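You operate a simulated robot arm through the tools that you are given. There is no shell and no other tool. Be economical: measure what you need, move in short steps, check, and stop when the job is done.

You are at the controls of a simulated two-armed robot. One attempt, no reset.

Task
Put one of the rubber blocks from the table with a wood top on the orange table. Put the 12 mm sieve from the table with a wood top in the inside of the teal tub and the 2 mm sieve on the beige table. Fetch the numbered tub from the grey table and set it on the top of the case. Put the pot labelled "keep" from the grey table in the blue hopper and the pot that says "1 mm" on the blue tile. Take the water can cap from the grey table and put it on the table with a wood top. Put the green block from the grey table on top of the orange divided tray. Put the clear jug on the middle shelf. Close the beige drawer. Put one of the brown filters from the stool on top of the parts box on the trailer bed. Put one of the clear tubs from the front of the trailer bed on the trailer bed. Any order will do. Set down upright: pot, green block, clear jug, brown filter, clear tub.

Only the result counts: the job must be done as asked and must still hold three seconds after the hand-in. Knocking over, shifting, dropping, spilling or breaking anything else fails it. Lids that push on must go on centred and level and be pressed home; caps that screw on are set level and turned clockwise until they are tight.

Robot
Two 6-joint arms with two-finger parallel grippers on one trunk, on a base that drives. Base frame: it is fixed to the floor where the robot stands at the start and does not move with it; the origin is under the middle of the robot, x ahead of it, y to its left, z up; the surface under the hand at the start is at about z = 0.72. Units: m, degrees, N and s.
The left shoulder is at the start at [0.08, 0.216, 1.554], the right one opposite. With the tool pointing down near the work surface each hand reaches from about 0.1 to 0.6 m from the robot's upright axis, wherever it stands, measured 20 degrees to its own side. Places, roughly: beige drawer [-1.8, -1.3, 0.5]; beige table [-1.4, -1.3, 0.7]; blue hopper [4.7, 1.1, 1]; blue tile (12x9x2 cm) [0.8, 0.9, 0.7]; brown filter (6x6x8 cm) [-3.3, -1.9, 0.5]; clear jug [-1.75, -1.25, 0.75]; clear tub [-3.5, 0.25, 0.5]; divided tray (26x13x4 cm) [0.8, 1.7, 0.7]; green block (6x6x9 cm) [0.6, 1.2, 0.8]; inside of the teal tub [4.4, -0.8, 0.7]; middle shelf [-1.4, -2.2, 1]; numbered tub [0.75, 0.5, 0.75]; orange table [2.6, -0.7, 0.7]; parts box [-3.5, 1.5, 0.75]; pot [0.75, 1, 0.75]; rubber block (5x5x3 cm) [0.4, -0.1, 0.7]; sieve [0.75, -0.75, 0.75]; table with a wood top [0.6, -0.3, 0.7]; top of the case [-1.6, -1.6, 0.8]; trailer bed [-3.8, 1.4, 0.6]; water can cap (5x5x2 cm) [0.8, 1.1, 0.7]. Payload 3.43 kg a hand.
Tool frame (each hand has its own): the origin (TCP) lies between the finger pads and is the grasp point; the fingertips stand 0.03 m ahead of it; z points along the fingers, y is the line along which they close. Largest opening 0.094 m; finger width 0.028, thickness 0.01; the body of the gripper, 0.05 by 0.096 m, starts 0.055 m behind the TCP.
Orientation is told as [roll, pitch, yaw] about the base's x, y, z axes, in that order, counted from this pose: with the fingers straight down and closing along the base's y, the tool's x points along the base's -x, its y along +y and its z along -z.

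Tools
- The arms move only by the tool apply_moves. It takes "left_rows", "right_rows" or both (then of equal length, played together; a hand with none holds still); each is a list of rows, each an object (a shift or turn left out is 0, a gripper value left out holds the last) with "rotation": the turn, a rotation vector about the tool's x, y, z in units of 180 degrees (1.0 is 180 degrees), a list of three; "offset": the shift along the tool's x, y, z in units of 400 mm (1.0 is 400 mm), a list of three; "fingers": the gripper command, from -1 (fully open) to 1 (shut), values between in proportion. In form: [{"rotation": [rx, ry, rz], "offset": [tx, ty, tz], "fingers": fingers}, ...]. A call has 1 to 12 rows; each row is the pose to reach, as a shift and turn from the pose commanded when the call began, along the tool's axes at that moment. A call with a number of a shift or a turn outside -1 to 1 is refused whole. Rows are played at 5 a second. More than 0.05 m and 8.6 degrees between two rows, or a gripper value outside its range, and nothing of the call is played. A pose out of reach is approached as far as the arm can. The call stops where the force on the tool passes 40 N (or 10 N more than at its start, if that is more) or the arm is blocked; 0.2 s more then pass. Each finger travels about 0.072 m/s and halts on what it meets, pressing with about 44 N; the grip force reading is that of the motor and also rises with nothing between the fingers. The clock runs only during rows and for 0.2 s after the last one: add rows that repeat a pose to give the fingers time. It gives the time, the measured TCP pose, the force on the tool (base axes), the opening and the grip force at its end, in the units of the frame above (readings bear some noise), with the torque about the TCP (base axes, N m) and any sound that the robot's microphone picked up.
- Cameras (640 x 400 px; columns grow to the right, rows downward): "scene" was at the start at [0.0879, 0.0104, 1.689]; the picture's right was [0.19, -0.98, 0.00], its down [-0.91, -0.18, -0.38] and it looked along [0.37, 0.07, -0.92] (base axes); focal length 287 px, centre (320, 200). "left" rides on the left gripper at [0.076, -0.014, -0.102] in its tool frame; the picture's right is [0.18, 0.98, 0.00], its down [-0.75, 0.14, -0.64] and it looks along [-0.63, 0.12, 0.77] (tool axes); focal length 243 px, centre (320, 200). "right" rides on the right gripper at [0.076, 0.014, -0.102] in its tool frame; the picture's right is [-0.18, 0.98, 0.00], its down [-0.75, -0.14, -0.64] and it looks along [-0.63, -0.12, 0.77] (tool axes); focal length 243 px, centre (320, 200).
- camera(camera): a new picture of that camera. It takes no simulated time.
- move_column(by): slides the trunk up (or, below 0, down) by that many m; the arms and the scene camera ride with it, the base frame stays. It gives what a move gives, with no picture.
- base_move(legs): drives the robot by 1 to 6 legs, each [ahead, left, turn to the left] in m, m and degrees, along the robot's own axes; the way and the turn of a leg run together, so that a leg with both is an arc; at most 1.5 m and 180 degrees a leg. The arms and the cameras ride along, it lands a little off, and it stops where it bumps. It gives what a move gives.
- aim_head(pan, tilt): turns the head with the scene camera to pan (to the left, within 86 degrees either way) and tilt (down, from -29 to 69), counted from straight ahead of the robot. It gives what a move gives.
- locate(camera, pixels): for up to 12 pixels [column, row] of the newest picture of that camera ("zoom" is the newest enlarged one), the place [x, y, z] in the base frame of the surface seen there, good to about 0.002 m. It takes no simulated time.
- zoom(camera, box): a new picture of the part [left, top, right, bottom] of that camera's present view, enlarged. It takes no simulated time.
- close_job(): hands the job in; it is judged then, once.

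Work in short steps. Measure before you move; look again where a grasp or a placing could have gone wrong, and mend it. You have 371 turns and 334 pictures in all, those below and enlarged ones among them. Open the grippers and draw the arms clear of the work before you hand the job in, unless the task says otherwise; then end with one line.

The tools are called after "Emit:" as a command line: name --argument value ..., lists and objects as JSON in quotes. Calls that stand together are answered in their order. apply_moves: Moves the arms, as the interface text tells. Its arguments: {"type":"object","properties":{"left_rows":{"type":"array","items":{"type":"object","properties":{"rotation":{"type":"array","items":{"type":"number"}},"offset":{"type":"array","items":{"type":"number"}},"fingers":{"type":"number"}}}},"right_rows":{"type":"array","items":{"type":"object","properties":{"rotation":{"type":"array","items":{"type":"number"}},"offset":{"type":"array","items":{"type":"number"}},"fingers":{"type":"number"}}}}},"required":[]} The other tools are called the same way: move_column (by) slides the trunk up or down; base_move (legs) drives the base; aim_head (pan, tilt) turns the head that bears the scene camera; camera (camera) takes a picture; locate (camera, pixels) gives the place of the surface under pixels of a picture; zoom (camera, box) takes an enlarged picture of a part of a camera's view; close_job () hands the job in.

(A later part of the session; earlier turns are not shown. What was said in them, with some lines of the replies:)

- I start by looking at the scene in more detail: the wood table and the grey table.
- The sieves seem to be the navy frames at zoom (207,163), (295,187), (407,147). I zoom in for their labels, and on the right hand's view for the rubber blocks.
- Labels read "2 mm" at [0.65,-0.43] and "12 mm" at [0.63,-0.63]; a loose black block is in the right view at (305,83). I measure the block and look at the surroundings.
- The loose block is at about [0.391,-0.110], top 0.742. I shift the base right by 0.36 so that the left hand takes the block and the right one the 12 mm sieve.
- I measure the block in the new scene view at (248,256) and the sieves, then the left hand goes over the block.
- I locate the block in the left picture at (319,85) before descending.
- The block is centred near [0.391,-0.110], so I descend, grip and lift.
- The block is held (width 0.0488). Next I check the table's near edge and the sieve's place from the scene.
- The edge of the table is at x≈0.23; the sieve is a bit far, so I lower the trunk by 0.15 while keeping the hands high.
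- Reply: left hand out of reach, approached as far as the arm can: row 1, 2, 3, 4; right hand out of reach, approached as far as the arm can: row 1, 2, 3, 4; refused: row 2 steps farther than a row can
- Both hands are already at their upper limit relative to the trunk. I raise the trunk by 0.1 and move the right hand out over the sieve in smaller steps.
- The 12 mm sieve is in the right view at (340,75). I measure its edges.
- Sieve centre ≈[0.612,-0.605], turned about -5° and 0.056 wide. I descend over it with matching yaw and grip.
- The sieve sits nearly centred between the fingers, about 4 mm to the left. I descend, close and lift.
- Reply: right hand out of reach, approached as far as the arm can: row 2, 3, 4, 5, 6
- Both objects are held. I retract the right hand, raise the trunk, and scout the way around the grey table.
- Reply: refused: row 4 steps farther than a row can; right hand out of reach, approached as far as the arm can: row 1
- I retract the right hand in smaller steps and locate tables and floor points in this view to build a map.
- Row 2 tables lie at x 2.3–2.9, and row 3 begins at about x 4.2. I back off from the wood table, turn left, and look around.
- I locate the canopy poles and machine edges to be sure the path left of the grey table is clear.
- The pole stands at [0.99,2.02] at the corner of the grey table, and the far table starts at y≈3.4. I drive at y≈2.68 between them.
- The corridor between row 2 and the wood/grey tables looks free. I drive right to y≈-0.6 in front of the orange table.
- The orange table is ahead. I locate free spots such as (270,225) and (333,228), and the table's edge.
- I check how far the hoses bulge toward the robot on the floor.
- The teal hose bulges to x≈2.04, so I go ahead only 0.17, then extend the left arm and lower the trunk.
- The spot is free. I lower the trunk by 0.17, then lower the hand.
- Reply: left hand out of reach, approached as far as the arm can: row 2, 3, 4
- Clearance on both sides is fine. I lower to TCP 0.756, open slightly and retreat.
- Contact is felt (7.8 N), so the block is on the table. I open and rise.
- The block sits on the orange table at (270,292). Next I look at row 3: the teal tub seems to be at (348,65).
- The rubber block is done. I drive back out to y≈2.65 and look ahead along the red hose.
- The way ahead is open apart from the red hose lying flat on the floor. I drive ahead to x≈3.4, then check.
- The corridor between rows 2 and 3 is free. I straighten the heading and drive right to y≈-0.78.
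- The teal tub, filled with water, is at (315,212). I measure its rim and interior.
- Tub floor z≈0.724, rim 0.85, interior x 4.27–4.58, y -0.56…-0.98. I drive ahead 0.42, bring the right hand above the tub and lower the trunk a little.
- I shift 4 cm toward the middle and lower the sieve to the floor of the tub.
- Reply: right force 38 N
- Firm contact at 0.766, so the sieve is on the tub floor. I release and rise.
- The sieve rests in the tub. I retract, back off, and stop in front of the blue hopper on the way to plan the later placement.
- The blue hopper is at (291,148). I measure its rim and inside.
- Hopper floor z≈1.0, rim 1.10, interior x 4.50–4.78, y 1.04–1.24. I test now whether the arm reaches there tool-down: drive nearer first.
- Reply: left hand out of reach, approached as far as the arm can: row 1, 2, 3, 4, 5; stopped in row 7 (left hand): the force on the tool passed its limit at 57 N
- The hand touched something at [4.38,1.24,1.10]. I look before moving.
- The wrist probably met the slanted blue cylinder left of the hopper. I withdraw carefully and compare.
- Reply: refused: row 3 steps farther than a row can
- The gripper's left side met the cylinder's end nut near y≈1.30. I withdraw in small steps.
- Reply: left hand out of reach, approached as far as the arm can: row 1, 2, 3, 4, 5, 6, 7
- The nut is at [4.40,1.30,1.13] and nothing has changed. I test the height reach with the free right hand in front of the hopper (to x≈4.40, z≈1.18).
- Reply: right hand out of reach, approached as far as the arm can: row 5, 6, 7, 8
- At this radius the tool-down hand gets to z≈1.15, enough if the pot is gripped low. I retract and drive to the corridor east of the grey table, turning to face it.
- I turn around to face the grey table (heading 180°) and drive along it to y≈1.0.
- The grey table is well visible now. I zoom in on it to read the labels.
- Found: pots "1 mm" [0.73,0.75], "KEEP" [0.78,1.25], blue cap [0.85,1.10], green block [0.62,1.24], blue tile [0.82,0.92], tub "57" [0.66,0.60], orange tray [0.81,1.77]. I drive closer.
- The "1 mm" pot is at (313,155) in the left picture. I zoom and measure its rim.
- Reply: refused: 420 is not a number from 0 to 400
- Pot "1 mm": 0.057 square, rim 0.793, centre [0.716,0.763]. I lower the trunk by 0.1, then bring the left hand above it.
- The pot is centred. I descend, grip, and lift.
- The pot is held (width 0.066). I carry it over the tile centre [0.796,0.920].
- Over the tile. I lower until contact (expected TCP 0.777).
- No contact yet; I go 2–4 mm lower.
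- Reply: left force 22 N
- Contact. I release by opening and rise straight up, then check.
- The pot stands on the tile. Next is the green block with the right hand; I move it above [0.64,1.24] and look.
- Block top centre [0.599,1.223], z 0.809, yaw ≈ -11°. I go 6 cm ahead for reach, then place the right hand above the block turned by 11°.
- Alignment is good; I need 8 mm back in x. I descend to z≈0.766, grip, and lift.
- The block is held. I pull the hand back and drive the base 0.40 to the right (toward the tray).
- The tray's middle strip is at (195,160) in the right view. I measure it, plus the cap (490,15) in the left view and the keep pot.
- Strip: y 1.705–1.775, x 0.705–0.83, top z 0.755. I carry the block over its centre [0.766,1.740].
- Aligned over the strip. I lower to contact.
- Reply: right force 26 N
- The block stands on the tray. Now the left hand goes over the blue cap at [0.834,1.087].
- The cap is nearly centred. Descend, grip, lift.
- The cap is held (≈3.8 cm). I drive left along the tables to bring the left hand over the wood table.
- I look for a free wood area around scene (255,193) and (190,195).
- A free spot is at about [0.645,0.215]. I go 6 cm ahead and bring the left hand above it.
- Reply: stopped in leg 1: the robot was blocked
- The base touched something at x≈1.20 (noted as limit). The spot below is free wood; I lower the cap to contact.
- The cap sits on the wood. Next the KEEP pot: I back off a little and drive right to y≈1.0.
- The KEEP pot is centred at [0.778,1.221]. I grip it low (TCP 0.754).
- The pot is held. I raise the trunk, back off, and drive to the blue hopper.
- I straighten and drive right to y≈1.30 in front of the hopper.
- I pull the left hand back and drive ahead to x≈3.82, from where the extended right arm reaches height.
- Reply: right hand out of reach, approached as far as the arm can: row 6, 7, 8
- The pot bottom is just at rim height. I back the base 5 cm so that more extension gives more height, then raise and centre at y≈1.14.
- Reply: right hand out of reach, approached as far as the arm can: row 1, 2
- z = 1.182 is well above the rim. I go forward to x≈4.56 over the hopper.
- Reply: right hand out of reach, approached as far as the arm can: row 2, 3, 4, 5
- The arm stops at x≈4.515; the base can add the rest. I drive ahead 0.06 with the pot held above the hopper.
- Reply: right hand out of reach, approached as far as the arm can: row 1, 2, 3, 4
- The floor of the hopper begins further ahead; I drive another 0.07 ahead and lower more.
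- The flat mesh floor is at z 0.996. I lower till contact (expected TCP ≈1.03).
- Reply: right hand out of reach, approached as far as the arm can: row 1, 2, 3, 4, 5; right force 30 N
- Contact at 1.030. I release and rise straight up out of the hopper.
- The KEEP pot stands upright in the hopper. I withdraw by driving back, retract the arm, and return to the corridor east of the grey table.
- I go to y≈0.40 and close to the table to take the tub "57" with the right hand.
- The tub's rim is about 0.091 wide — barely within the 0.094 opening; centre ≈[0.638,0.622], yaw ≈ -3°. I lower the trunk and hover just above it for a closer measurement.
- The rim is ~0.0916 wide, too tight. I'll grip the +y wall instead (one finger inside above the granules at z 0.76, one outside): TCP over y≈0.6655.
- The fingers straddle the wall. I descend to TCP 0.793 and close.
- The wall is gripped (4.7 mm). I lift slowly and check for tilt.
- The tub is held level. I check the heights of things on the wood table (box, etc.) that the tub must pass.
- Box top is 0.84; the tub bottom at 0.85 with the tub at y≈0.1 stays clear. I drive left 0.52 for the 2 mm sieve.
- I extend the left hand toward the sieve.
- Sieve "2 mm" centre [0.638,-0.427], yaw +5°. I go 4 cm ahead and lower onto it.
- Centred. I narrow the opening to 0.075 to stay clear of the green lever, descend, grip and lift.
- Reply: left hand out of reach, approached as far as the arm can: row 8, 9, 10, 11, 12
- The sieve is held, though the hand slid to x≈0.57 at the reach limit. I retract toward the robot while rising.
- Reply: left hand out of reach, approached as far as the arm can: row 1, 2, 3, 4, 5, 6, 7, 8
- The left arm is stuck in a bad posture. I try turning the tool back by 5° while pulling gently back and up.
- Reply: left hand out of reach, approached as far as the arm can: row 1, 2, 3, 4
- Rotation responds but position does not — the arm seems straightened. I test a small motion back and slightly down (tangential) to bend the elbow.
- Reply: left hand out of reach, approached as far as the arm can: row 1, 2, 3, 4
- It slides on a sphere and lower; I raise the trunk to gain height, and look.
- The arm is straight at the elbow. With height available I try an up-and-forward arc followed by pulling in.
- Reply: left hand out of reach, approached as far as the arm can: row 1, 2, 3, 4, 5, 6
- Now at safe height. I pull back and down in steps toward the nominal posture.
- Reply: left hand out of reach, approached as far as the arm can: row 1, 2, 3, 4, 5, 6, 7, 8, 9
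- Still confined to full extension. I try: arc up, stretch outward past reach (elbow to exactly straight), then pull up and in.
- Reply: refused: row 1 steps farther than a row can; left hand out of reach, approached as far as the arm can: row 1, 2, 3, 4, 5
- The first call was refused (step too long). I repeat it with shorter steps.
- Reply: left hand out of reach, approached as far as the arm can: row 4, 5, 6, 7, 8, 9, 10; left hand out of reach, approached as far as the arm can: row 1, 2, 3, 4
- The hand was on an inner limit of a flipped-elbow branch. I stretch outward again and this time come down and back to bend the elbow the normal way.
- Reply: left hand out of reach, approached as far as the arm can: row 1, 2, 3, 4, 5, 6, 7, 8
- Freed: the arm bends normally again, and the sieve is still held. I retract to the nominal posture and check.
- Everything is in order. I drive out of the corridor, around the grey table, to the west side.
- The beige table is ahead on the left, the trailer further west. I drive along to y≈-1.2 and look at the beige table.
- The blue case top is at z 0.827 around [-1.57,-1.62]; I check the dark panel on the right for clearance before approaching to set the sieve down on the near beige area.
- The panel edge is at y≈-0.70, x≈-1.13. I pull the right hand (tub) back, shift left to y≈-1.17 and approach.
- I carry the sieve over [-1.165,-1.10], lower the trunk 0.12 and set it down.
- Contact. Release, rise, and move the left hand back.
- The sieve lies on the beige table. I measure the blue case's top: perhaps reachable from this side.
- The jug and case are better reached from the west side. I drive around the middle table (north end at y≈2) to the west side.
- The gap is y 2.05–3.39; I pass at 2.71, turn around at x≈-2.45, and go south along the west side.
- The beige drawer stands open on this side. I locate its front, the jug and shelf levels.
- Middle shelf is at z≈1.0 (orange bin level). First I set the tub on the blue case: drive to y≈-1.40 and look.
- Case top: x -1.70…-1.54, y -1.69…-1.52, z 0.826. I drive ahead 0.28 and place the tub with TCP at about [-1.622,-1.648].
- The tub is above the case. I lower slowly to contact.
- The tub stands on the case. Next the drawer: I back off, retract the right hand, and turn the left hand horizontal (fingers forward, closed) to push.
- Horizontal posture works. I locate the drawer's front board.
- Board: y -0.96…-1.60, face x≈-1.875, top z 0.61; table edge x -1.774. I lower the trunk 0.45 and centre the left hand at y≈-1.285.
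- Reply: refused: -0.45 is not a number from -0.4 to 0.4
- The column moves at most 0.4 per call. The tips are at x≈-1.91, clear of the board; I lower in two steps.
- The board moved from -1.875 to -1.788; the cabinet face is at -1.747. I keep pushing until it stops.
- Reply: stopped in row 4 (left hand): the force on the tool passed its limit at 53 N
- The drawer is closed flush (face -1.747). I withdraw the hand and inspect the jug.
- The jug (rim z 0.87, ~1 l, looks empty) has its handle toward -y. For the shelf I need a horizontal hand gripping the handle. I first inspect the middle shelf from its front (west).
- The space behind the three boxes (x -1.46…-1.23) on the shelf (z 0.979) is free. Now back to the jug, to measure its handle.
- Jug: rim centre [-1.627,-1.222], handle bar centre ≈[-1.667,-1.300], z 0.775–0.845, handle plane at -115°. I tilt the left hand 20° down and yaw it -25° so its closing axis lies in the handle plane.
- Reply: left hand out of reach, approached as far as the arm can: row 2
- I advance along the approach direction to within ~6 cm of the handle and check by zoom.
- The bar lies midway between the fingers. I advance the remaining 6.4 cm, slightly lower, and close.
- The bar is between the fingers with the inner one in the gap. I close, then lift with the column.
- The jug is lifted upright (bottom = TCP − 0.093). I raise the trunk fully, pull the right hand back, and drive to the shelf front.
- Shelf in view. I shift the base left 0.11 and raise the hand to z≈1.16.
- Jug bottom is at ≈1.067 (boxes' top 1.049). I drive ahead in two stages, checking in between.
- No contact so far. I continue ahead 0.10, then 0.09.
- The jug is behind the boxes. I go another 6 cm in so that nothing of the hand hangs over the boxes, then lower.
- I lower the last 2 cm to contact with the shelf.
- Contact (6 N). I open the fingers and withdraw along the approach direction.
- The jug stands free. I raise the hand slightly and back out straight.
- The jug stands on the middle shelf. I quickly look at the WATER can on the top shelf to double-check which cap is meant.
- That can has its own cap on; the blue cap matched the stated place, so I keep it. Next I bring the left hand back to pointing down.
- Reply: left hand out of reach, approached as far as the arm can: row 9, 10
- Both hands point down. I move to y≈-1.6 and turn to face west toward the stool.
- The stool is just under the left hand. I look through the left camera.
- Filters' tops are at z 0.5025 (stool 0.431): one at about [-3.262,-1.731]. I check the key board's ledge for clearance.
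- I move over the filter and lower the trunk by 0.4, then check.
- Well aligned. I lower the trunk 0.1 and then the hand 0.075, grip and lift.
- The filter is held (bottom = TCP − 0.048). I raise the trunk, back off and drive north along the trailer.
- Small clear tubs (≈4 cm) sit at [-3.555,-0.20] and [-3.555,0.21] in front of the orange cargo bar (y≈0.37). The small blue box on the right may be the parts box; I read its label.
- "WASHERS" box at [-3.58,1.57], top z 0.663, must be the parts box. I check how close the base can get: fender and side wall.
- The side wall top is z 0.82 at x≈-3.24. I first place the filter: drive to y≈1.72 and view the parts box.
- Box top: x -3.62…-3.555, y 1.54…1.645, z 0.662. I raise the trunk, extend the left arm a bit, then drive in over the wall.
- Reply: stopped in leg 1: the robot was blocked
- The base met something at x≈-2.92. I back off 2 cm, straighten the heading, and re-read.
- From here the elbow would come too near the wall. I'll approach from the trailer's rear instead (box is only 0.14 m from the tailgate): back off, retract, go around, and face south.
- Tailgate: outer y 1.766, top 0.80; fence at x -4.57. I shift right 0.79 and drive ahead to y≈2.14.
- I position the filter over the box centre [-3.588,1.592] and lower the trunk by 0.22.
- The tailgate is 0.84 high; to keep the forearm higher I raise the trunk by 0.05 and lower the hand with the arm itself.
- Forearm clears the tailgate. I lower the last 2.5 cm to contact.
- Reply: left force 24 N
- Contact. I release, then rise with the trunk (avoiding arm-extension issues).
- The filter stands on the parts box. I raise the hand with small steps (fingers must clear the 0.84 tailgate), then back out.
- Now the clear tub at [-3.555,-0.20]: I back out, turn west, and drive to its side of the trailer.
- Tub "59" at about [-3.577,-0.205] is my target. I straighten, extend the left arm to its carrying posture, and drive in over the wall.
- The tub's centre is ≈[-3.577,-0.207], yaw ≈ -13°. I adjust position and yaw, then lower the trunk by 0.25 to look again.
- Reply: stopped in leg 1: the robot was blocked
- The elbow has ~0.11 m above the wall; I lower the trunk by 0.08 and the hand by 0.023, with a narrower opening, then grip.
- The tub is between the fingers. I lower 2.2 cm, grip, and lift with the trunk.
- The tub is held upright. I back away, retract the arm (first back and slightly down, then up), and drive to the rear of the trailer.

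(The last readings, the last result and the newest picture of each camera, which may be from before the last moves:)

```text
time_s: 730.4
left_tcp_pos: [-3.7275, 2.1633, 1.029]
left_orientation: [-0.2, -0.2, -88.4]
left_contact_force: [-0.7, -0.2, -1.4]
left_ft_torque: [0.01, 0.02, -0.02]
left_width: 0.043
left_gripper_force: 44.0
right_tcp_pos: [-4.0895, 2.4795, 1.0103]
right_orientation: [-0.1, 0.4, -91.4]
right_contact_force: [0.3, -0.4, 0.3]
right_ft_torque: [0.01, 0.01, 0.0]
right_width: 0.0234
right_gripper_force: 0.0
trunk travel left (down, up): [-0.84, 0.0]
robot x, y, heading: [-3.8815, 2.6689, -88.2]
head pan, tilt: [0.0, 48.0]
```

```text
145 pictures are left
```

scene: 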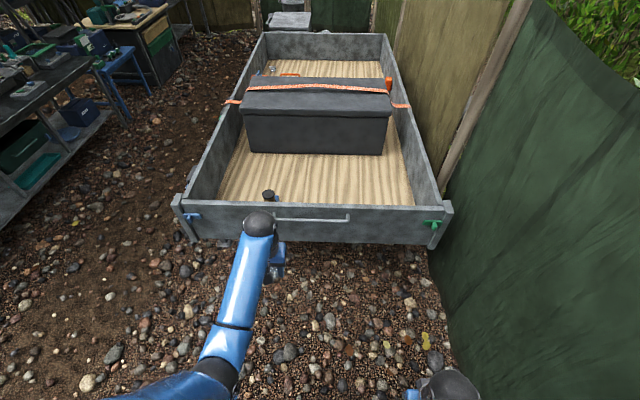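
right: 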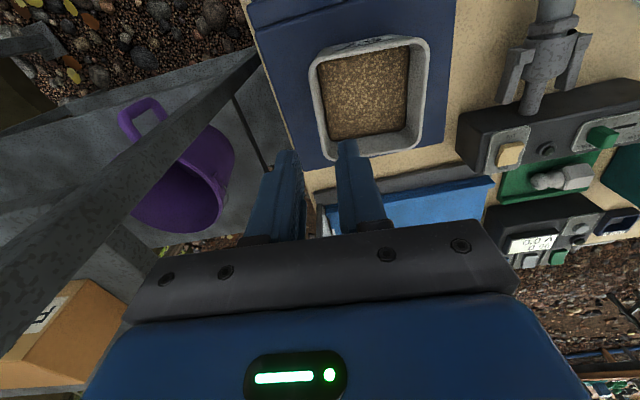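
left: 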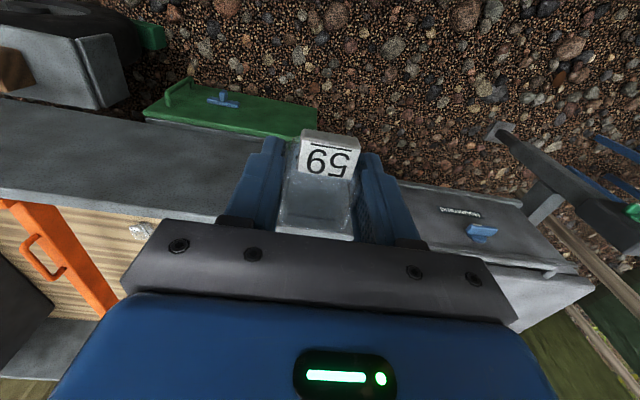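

I straighten, shift right a little, and drive up to the tailgate.

Emit:
base_move --legs '[[0, -0.1, -1.8], [0.52, 0, 0]]'

Emit:
apply_moves --left_rows '[{"offset": [-0.08, 0, 0]}, {"offset": [-0.16, 0, 0.02]}, {"offset": [-0.17, 0, 0.1]}, {"offset": [-0.17, 0, 0.2]}, {"offset": [-0.17, 0, 0.3]}, {"offset": [-0.17, 0, 0.33]}]'

Emit:
camera --camera "left"

Emit:
camera --camera "scene"

```text
time_s: 734.2
left_tcp_pos: [-3.8363, 1.6412, 1.03]
left_orientation: [-0.2, -0.2, -89.7]
left_contact_force: [0.3, 0.0, 0.2]
left_ft_torque: [-0.02, -0.01, -0.01]
left_width: 0.0431
left_gripper_force: 44.4
right_tcp_pos: [-4.1917, 1.9645, 1.0105]
right_orientation: [0.0, 0.2, -92.8]
right_contact_force: [-0.7, 0.1, 0.3]
right_ft_torque: [-0.01, 0.0, 0.01]
right_width: 0.0235
right_gripper_force: 0.1
trunk travel left (down, up): [-0.84, 0.0]
robot x, y, heading: [-3.9795, 2.1468, -89.3]
head pan, tilt: [0.0, 48.0]
```

```text
time_s: 735.6
left_tcp_pos: [-3.8354, 1.5698, 0.8961]
left_orientation: [-0.2, -0.1, -89.7]
left_contact_force: [0.3, 0.2, -0.8]
left_ft_torque: [0.02, 0.0, 0.03]
left_width: 0.0428
left_gripper_force: 43.6
right_tcp_pos: [-4.192, 1.9615, 1.0093]
right_orientation: [0.0, 0.3, -92.8]
right_contact_force: [-0.3, 0.7, -0.9]
right_ft_torque: [-0.02, 0.03, 0.0]
right_width: 0.0237
right_gripper_force: 0.1
trunk travel left (down, up): [-0.84, 0.0]
robot x, y, heading: [-3.9815, 2.1478, -89.1]
head pan, tilt: [0.0, 48.0]
```

```text
144 pictures are left
```

left: 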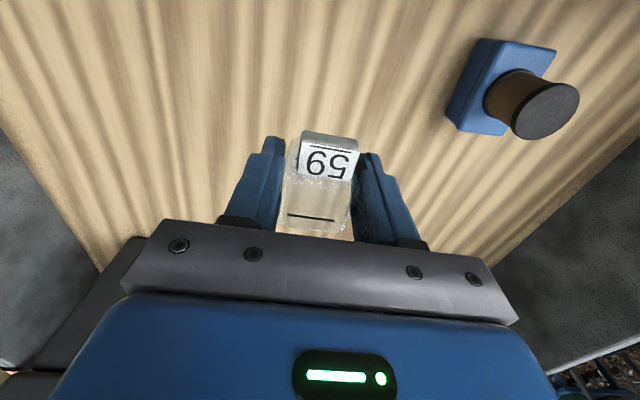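

```text
143 pictures are left
```

scene: 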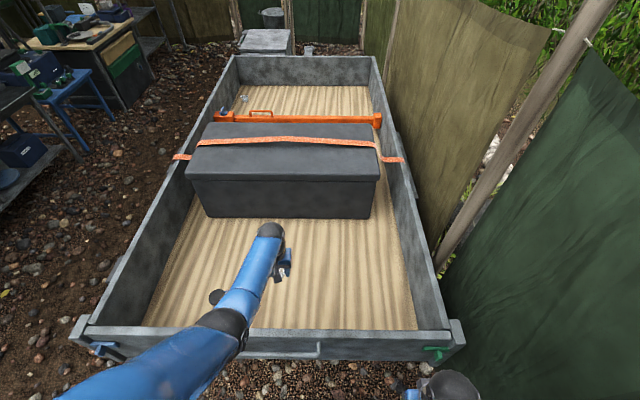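

Emit:
locate --camera "scene" --pixels '[[222, 322], [235, 300], [255, 260], [216, 296], [240, 340], [160, 360]]'

```text
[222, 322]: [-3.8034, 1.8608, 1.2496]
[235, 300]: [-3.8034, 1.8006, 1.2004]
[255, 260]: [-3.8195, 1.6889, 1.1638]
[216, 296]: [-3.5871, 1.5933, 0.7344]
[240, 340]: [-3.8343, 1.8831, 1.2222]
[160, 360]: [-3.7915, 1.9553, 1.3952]
```

The forearm would come too near the tailgate. I drive 3 cm closer, pull the hand back to y≈1.61, lower it by the arm, then use less trunk travel.

Emit:
base_move --legs '[[0.03, 0, 0]]'

Emit:
apply_moves --left_rows '[{"offset": [0.08, 0, 0.03]}, {"offset": [0.15, 0, 0.07]}, {"offset": [0.17, 0, 0.13]}, {"offset": [0.17, 0, 0.14]}, {"offset": [0.17, 0, 0.14]}]'

Emit:
camera --camera "scene"

```text
time_s: 736.4
left_tcp_pos: [-3.8351, 1.5463, 0.901]
left_orientation: [-0.2, -0.6, -89.7]
left_contact_force: [0.6, -0.4, -0.9]
left_ft_torque: [-0.04, 0.0, 0.0]
left_width: 0.0429
left_gripper_force: 44.1
right_tcp_pos: [-4.1907, 1.9401, 1.0099]
right_orientation: [0.0, 0.0, -92.8]
right_contact_force: [-0.6, 0.0, 0.1]
right_ft_torque: [-0.05, 0.01, 0.0]
right_width: 0.0233
right_gripper_force: 0.1
trunk travel left (down, up): [-0.84, 0.0]
robot x, y, heading: [-3.9805, 2.1199, -89.2]
head pan, tilt: [0.0, 48.0]
```

```text
time_s: 737.6
left_tcp_pos: [-3.835, 1.6069, 0.8402]
left_orientation: [-0.2, -0.1, -89.6]
left_contact_force: [0.8, 0.3, 0.5]
left_ft_torque: [0.01, 0.0, 0.02]
left_width: 0.043
left_gripper_force: 44.0
right_tcp_pos: [-4.1897, 1.9322, 1.0093]
right_orientation: [-0.1, 0.5, -92.7]
right_contact_force: [0.3, -0.9, -0.8]
right_ft_torque: [0.0, 0.0, 0.04]
right_width: 0.0235
right_gripper_force: 0.0
trunk travel left (down, up): [-0.84, 0.0]
robot x, y, heading: [-3.9812, 2.1179, -89.4]
head pan, tilt: [0.0, 48.0]
```

```text
142 pictures are left
```

scene: 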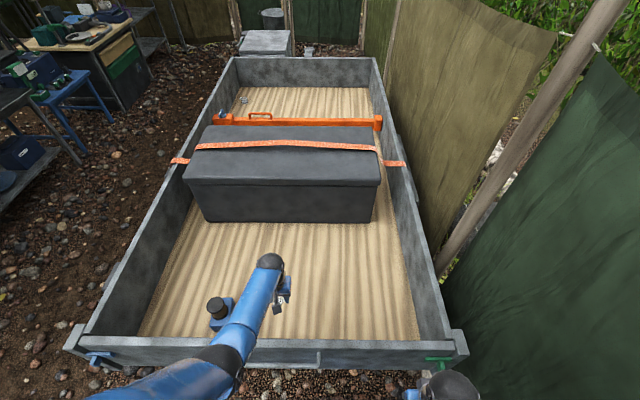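

Emit:
locate --camera "scene" --pixels '[[222, 352], [235, 335], [245, 310], [260, 280], [300, 340], [240, 325]]'

```text
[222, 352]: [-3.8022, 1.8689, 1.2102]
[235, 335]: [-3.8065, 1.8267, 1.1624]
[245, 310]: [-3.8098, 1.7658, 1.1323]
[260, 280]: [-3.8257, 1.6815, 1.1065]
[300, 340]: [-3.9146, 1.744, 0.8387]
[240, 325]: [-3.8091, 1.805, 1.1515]
```

Forearm clearance would be ~1 cm; I lower the hand 4.5 cm more by the arm first.

Emit:
apply_moves --left_rows '[{"offset": [0, 0, 0.06]}, {"offset": [0, 0, 0.11]}, {"offset": [0, 0, 0.11]}]'

Emit:
move_column --by -0.12

Emit:
camera --camera "scene"

Emit:
locate --camera "scene" --pixels '[[235, 310], [245, 300], [250, 285], [255, 270], [240, 325], [230, 330]]'

```text
time_s: 738.4
left_tcp_pos: [-3.836, 1.6085, 0.7968]
left_orientation: [-0.2, -0.1, -89.8]
left_contact_force: [1.2, 0.1, -1.2]
left_ft_torque: [-0.01, -0.02, 0.01]
left_width: 0.0432
left_gripper_force: 43.9
right_tcp_pos: [-4.1911, 1.9323, 1.0107]
right_orientation: [0.0, 0.4, -92.8]
right_contact_force: [0.6, 0.2, -0.2]
right_ft_torque: [0.0, 0.03, 0.02]
right_width: 0.0234
right_gripper_force: 0.0
trunk travel left (down, up): [-0.84, 0.0]
robot x, y, heading: [-3.9795, 2.1212, -89.5]
head pan, tilt: [0.0, 48.0]
```

```text
time_s: 739.9
left_tcp_pos: [-3.8359, 1.6087, 0.6755]
left_orientation: [-0.2, -0.1, -89.6]
left_contact_force: [1.2, -0.7, -0.4]
left_ft_torque: [0.04, 0.0, -0.01]
left_width: 0.0431
left_gripper_force: 44.3
right_tcp_pos: [-4.1915, 1.9337, 0.8904]
right_orientation: [0.0, 0.3, -92.7]
right_contact_force: [0.0, -0.6, 0.2]
right_ft_torque: [0.0, 0.0, -0.02]
right_width: 0.0235
right_gripper_force: 0.0
trunk travel left (down, up): [-0.72, 0.12]
robot x, y, heading: [-3.9806, 2.1166, -89.2]
head pan, tilt: [0.0, 48.0]
```

```text
141 pictures are left
```

scene: 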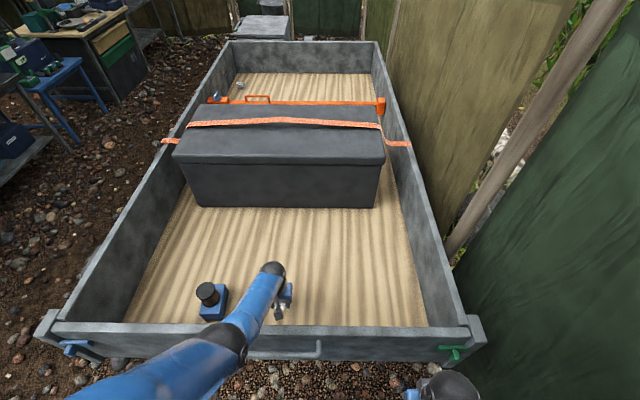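

```text
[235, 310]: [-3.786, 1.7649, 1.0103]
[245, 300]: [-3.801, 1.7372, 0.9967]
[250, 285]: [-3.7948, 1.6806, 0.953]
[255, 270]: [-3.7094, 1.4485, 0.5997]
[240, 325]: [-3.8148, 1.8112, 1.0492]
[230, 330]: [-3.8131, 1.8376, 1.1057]
```

The forearm is well above the tailgate. I lower the trunk 0.03 and then feel for contact.

Emit:
move_column --by -0.033

Emit:
apply_moves --left_rows '[{"offset": [0.01, 0, 0.008]}, {"offset": [0.01, 0, 0.016]}, {"offset": [0.01, 0, 0.022]}, {"offset": [0.01, 0, 0.022]}]'

```text
time_s: 740.7
left_tcp_pos: [-3.8345, 1.6092, 0.6444]
left_orientation: [-0.3, -0.2, -89.8]
left_contact_force: [-0.6, -0.2, -0.8]
left_ft_torque: [-0.02, 0.04, -0.01]
left_width: 0.0428
left_gripper_force: 43.8
right_tcp_pos: [-4.1908, 1.9333, 0.8567]
right_orientation: [0.1, 0.4, -92.8]
right_contact_force: [0.6, 0.0, 1.0]
right_ft_torque: [-0.03, -0.01, -0.01]
right_width: 0.0235
right_gripper_force: 0.0
trunk travel left (down, up): [-0.687, 0.153]
robot x, y, heading: [-3.9762, 2.1164, -89.1]
head pan, tilt: [0.0, 48.0]
```

```text
time_s: 741.7
left_tcp_pos: [-3.8364, 1.6123, 0.6349]
left_orientation: [-0.2, -0.2, -89.7]
left_contact_force: [1.6, 1.4, 8.0]
left_ft_torque: [-0.01, -0.14, 0.05]
left_width: 0.0429
left_gripper_force: 43.7
right_tcp_pos: [-4.1912, 1.934, 0.8574]
right_orientation: [0.0, 0.3, -92.8]
right_contact_force: [-0.1, 0.1, 0.6]
right_ft_torque: [-0.02, -0.03, 0.0]
right_width: 0.0235
right_gripper_force: 0.0
trunk travel left (down, up): [-0.687, 0.153]
robot x, y, heading: [-3.9772, 2.1154, -89.1]
head pan, tilt: [0.0, 48.0]
```

Contact (8 N). I release and rise with the trunk.

Emit:
apply_moves --left_rows '[{"fingers": 0.0}, {"fingers": -0.2}, {"fingers": -0.2}]'

Emit:
move_column --by 0.153

Emit:
camera --camera "left"

```text
time_s: 742.5
left_tcp_pos: [-3.8363, 1.6127, 0.6339]
left_orientation: [-0.2, -0.2, -89.8]
left_contact_force: [0.5, 0.2, 0.7]
left_ft_torque: [-0.02, -0.01, -0.03]
left_width: 0.0564
left_gripper_force: 0.1
right_tcp_pos: [-4.1913, 1.933, 0.8566]
right_orientation: [-0.1, 0.4, -92.8]
right_contact_force: [-0.3, 0.3, 0.0]
right_ft_torque: [-0.02, -0.02, 0.02]
right_width: 0.0234
right_gripper_force: 0.0
trunk travel left (down, up): [-0.687, 0.153]
robot x, y, heading: [-3.98, 2.1191, -89.4]
head pan, tilt: [0.0, 48.0]
```

```text
time_s: 744.3
left_tcp_pos: [-3.8359, 1.6135, 0.7861]
left_orientation: [-0.2, -0.1, -89.8]
left_contact_force: [-0.2, -0.7, -0.5]
left_ft_torque: [-0.03, 0.03, -0.01]
left_width: 0.0566
left_gripper_force: 0.1
right_tcp_pos: [-4.1895, 1.9326, 1.009]
right_orientation: [0.0, 0.4, -92.9]
right_contact_force: [-1.2, 0.7, 0.2]
right_ft_torque: [0.0, -0.03, 0.02]
right_width: 0.0234
right_gripper_force: 0.0
trunk travel left (down, up): [-0.84, 0.0]
robot x, y, heading: [-3.9827, 2.1142, -89.5]
head pan, tilt: [0.0, 48.0]
```

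```text
140 pictures are left
```

left: 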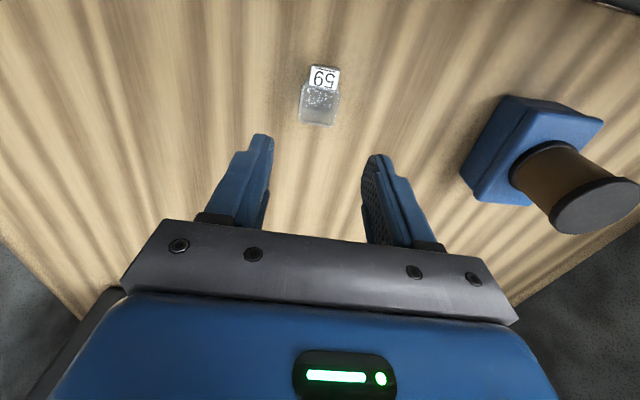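

Tub "59" stands on the bed behind the parts box. I raise the hand by a small step first to check reach.

Emit:
apply_moves --left_rows '[{"offset": [0, 0, -0.04]}, {"offset": [0, 0, -0.08]}, {"offset": [0, 0, -0.08]}]'

```text
time_s: 745.1
left_tcp_pos: [-3.8359, 1.6137, 0.8186]
left_orientation: [-0.2, 0.0, -89.7]
left_contact_force: [1.2, 0.5, 0.4]
left_ft_torque: [-0.03, -0.01, -0.01]
left_width: 0.0563
left_gripper_force: 0.1
right_tcp_pos: [-4.1896, 1.9321, 1.0096]
right_orientation: [0.0, 0.4, -92.8]
right_contact_force: [-0.3, -0.1, 0.8]
right_ft_torque: [0.0, 0.01, 0.03]
right_width: 0.0234
right_gripper_force: 0.0
trunk travel left (down, up): [-0.84, 0.0]
robot x, y, heading: [-3.9788, 2.116, -89.4]
head pan, tilt: [0.0, 48.0]
```

Works. I raise to z≈1.03 and back out, then view the bed from behind.

Emit:
apply_moves --left_rows '[{"offset": [0, 0, -0.1]}, {"offset": [0, 0, -0.2]}, {"offset": [0, 0, -0.3]}, {"offset": [0, 0, -0.4]}, {"offset": [0, 0, -0.52]}, {"offset": [0, 0, -0.53]}]'

Emit:
base_move --legs '[[-0.5, 0, 0]]'

Emit:
camera --camera "scene"

Emit:
zoom --camera "scene" --box '[150, 150, 450, 330]'

```text
time_s: 746.5
left_tcp_pos: [-3.8357, 1.614, 1.033]
left_orientation: [-0.3, -0.1, -89.8]
left_contact_force: [-0.5, 0.0, -0.3]
left_ft_torque: [0.01, 0.01, 0.04]
left_width: 0.0566
left_gripper_force: 0.0
right_tcp_pos: [-4.1906, 1.9333, 1.009]
right_orientation: [0.0, 0.4, -92.7]
right_contact_force: [-0.4, -0.3, 0.4]
right_ft_torque: [0.01, 0.01, -0.05]
right_width: 0.0237
right_gripper_force: 0.0
trunk travel left (down, up): [-0.84, 0.0]
robot x, y, heading: [-3.9834, 2.1135, -89.1]
head pan, tilt: [0.0, 48.0]
```

```text
time_s: 749.4
left_tcp_pos: [-3.8421, 2.1194, 1.0322]
left_orientation: [-0.2, 0.0, -89.6]
left_contact_force: [0.1, -0.3, -0.9]
left_ft_torque: [0.02, 0.0, 0.0]
left_width: 0.0565
left_gripper_force: 0.1
right_tcp_pos: [-4.1974, 2.4388, 1.0092]
right_orientation: [-0.1, 0.4, -92.8]
right_contact_force: [1.3, 0.0, 0.4]
right_ft_torque: [0.0, -0.01, -0.01]
right_width: 0.0237
right_gripper_force: 0.0
trunk travel left (down, up): [-0.84, 0.0]
robot x, y, heading: [-3.9864, 2.6244, -89.4]
head pan, tilt: [0.0, 48.0]
```

```text
139 pictures are left
```

scene: 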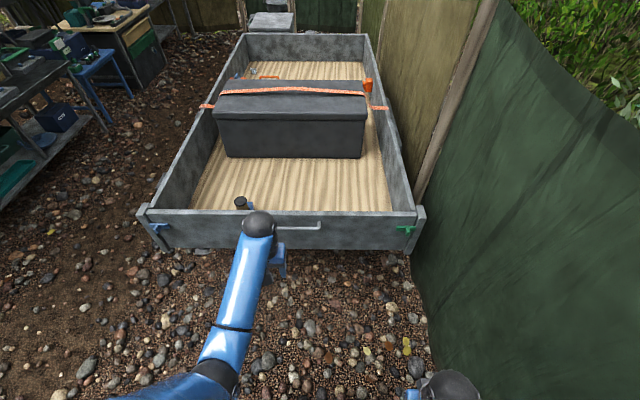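

```text
2.13 times, centred on (300, 240) of scene
```

zoom: 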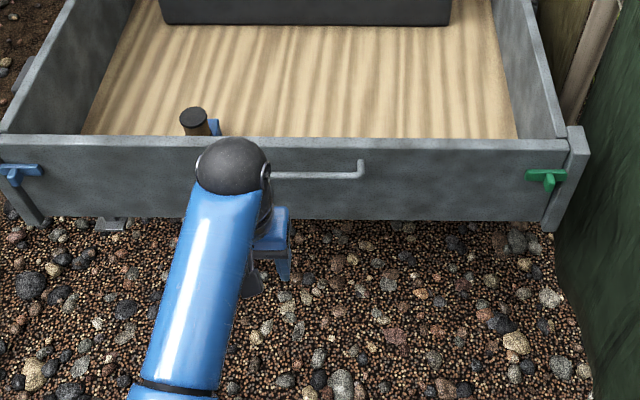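

All items are placed. I open both grippers with the arms clear of everything, then hand in.

Emit:
apply_moves --left_rows '[{"fingers": -1}, {"fingers": -1}, {"fingers": -1}, {"fingers": -1}]' --right_rows '[{"fingers": -1}, {"fingers": -1}, {"fingers": -1}, {"fingers": -1}]'

Emit:
close_job

```text
time_s: 750.4
left_tcp_pos: [-3.8419, 2.1211, 1.0327]
left_orientation: [-0.2, -0.1, -89.7]
left_contact_force: [0.6, -0.4, -1.1]
left_ft_torque: [0.01, 0.01, 0.0]
left_width: 0.094
left_gripper_force: 0.0
right_tcp_pos: [-4.1977, 2.4419, 1.0101]
right_orientation: [0.0, 0.3, -92.8]
right_contact_force: [0.2, 0.4, 0.2]
right_ft_torque: [0.0, 0.0, 0.0]
right_width: 0.0941
right_gripper_force: 0.2
trunk travel left (down, up): [-0.84, 0.0]
robot x, y, heading: [-3.9841, 2.6251, -89.2]
head pan, tilt: [0.0, 48.0]
```

```text
The job is handed in.
```

I did every item on the list and handed the job in. One choice was a judgement call: I took the small blue cap as the water can cap because it lay where you said, though it measured about 4 cm rather than 5 cm.
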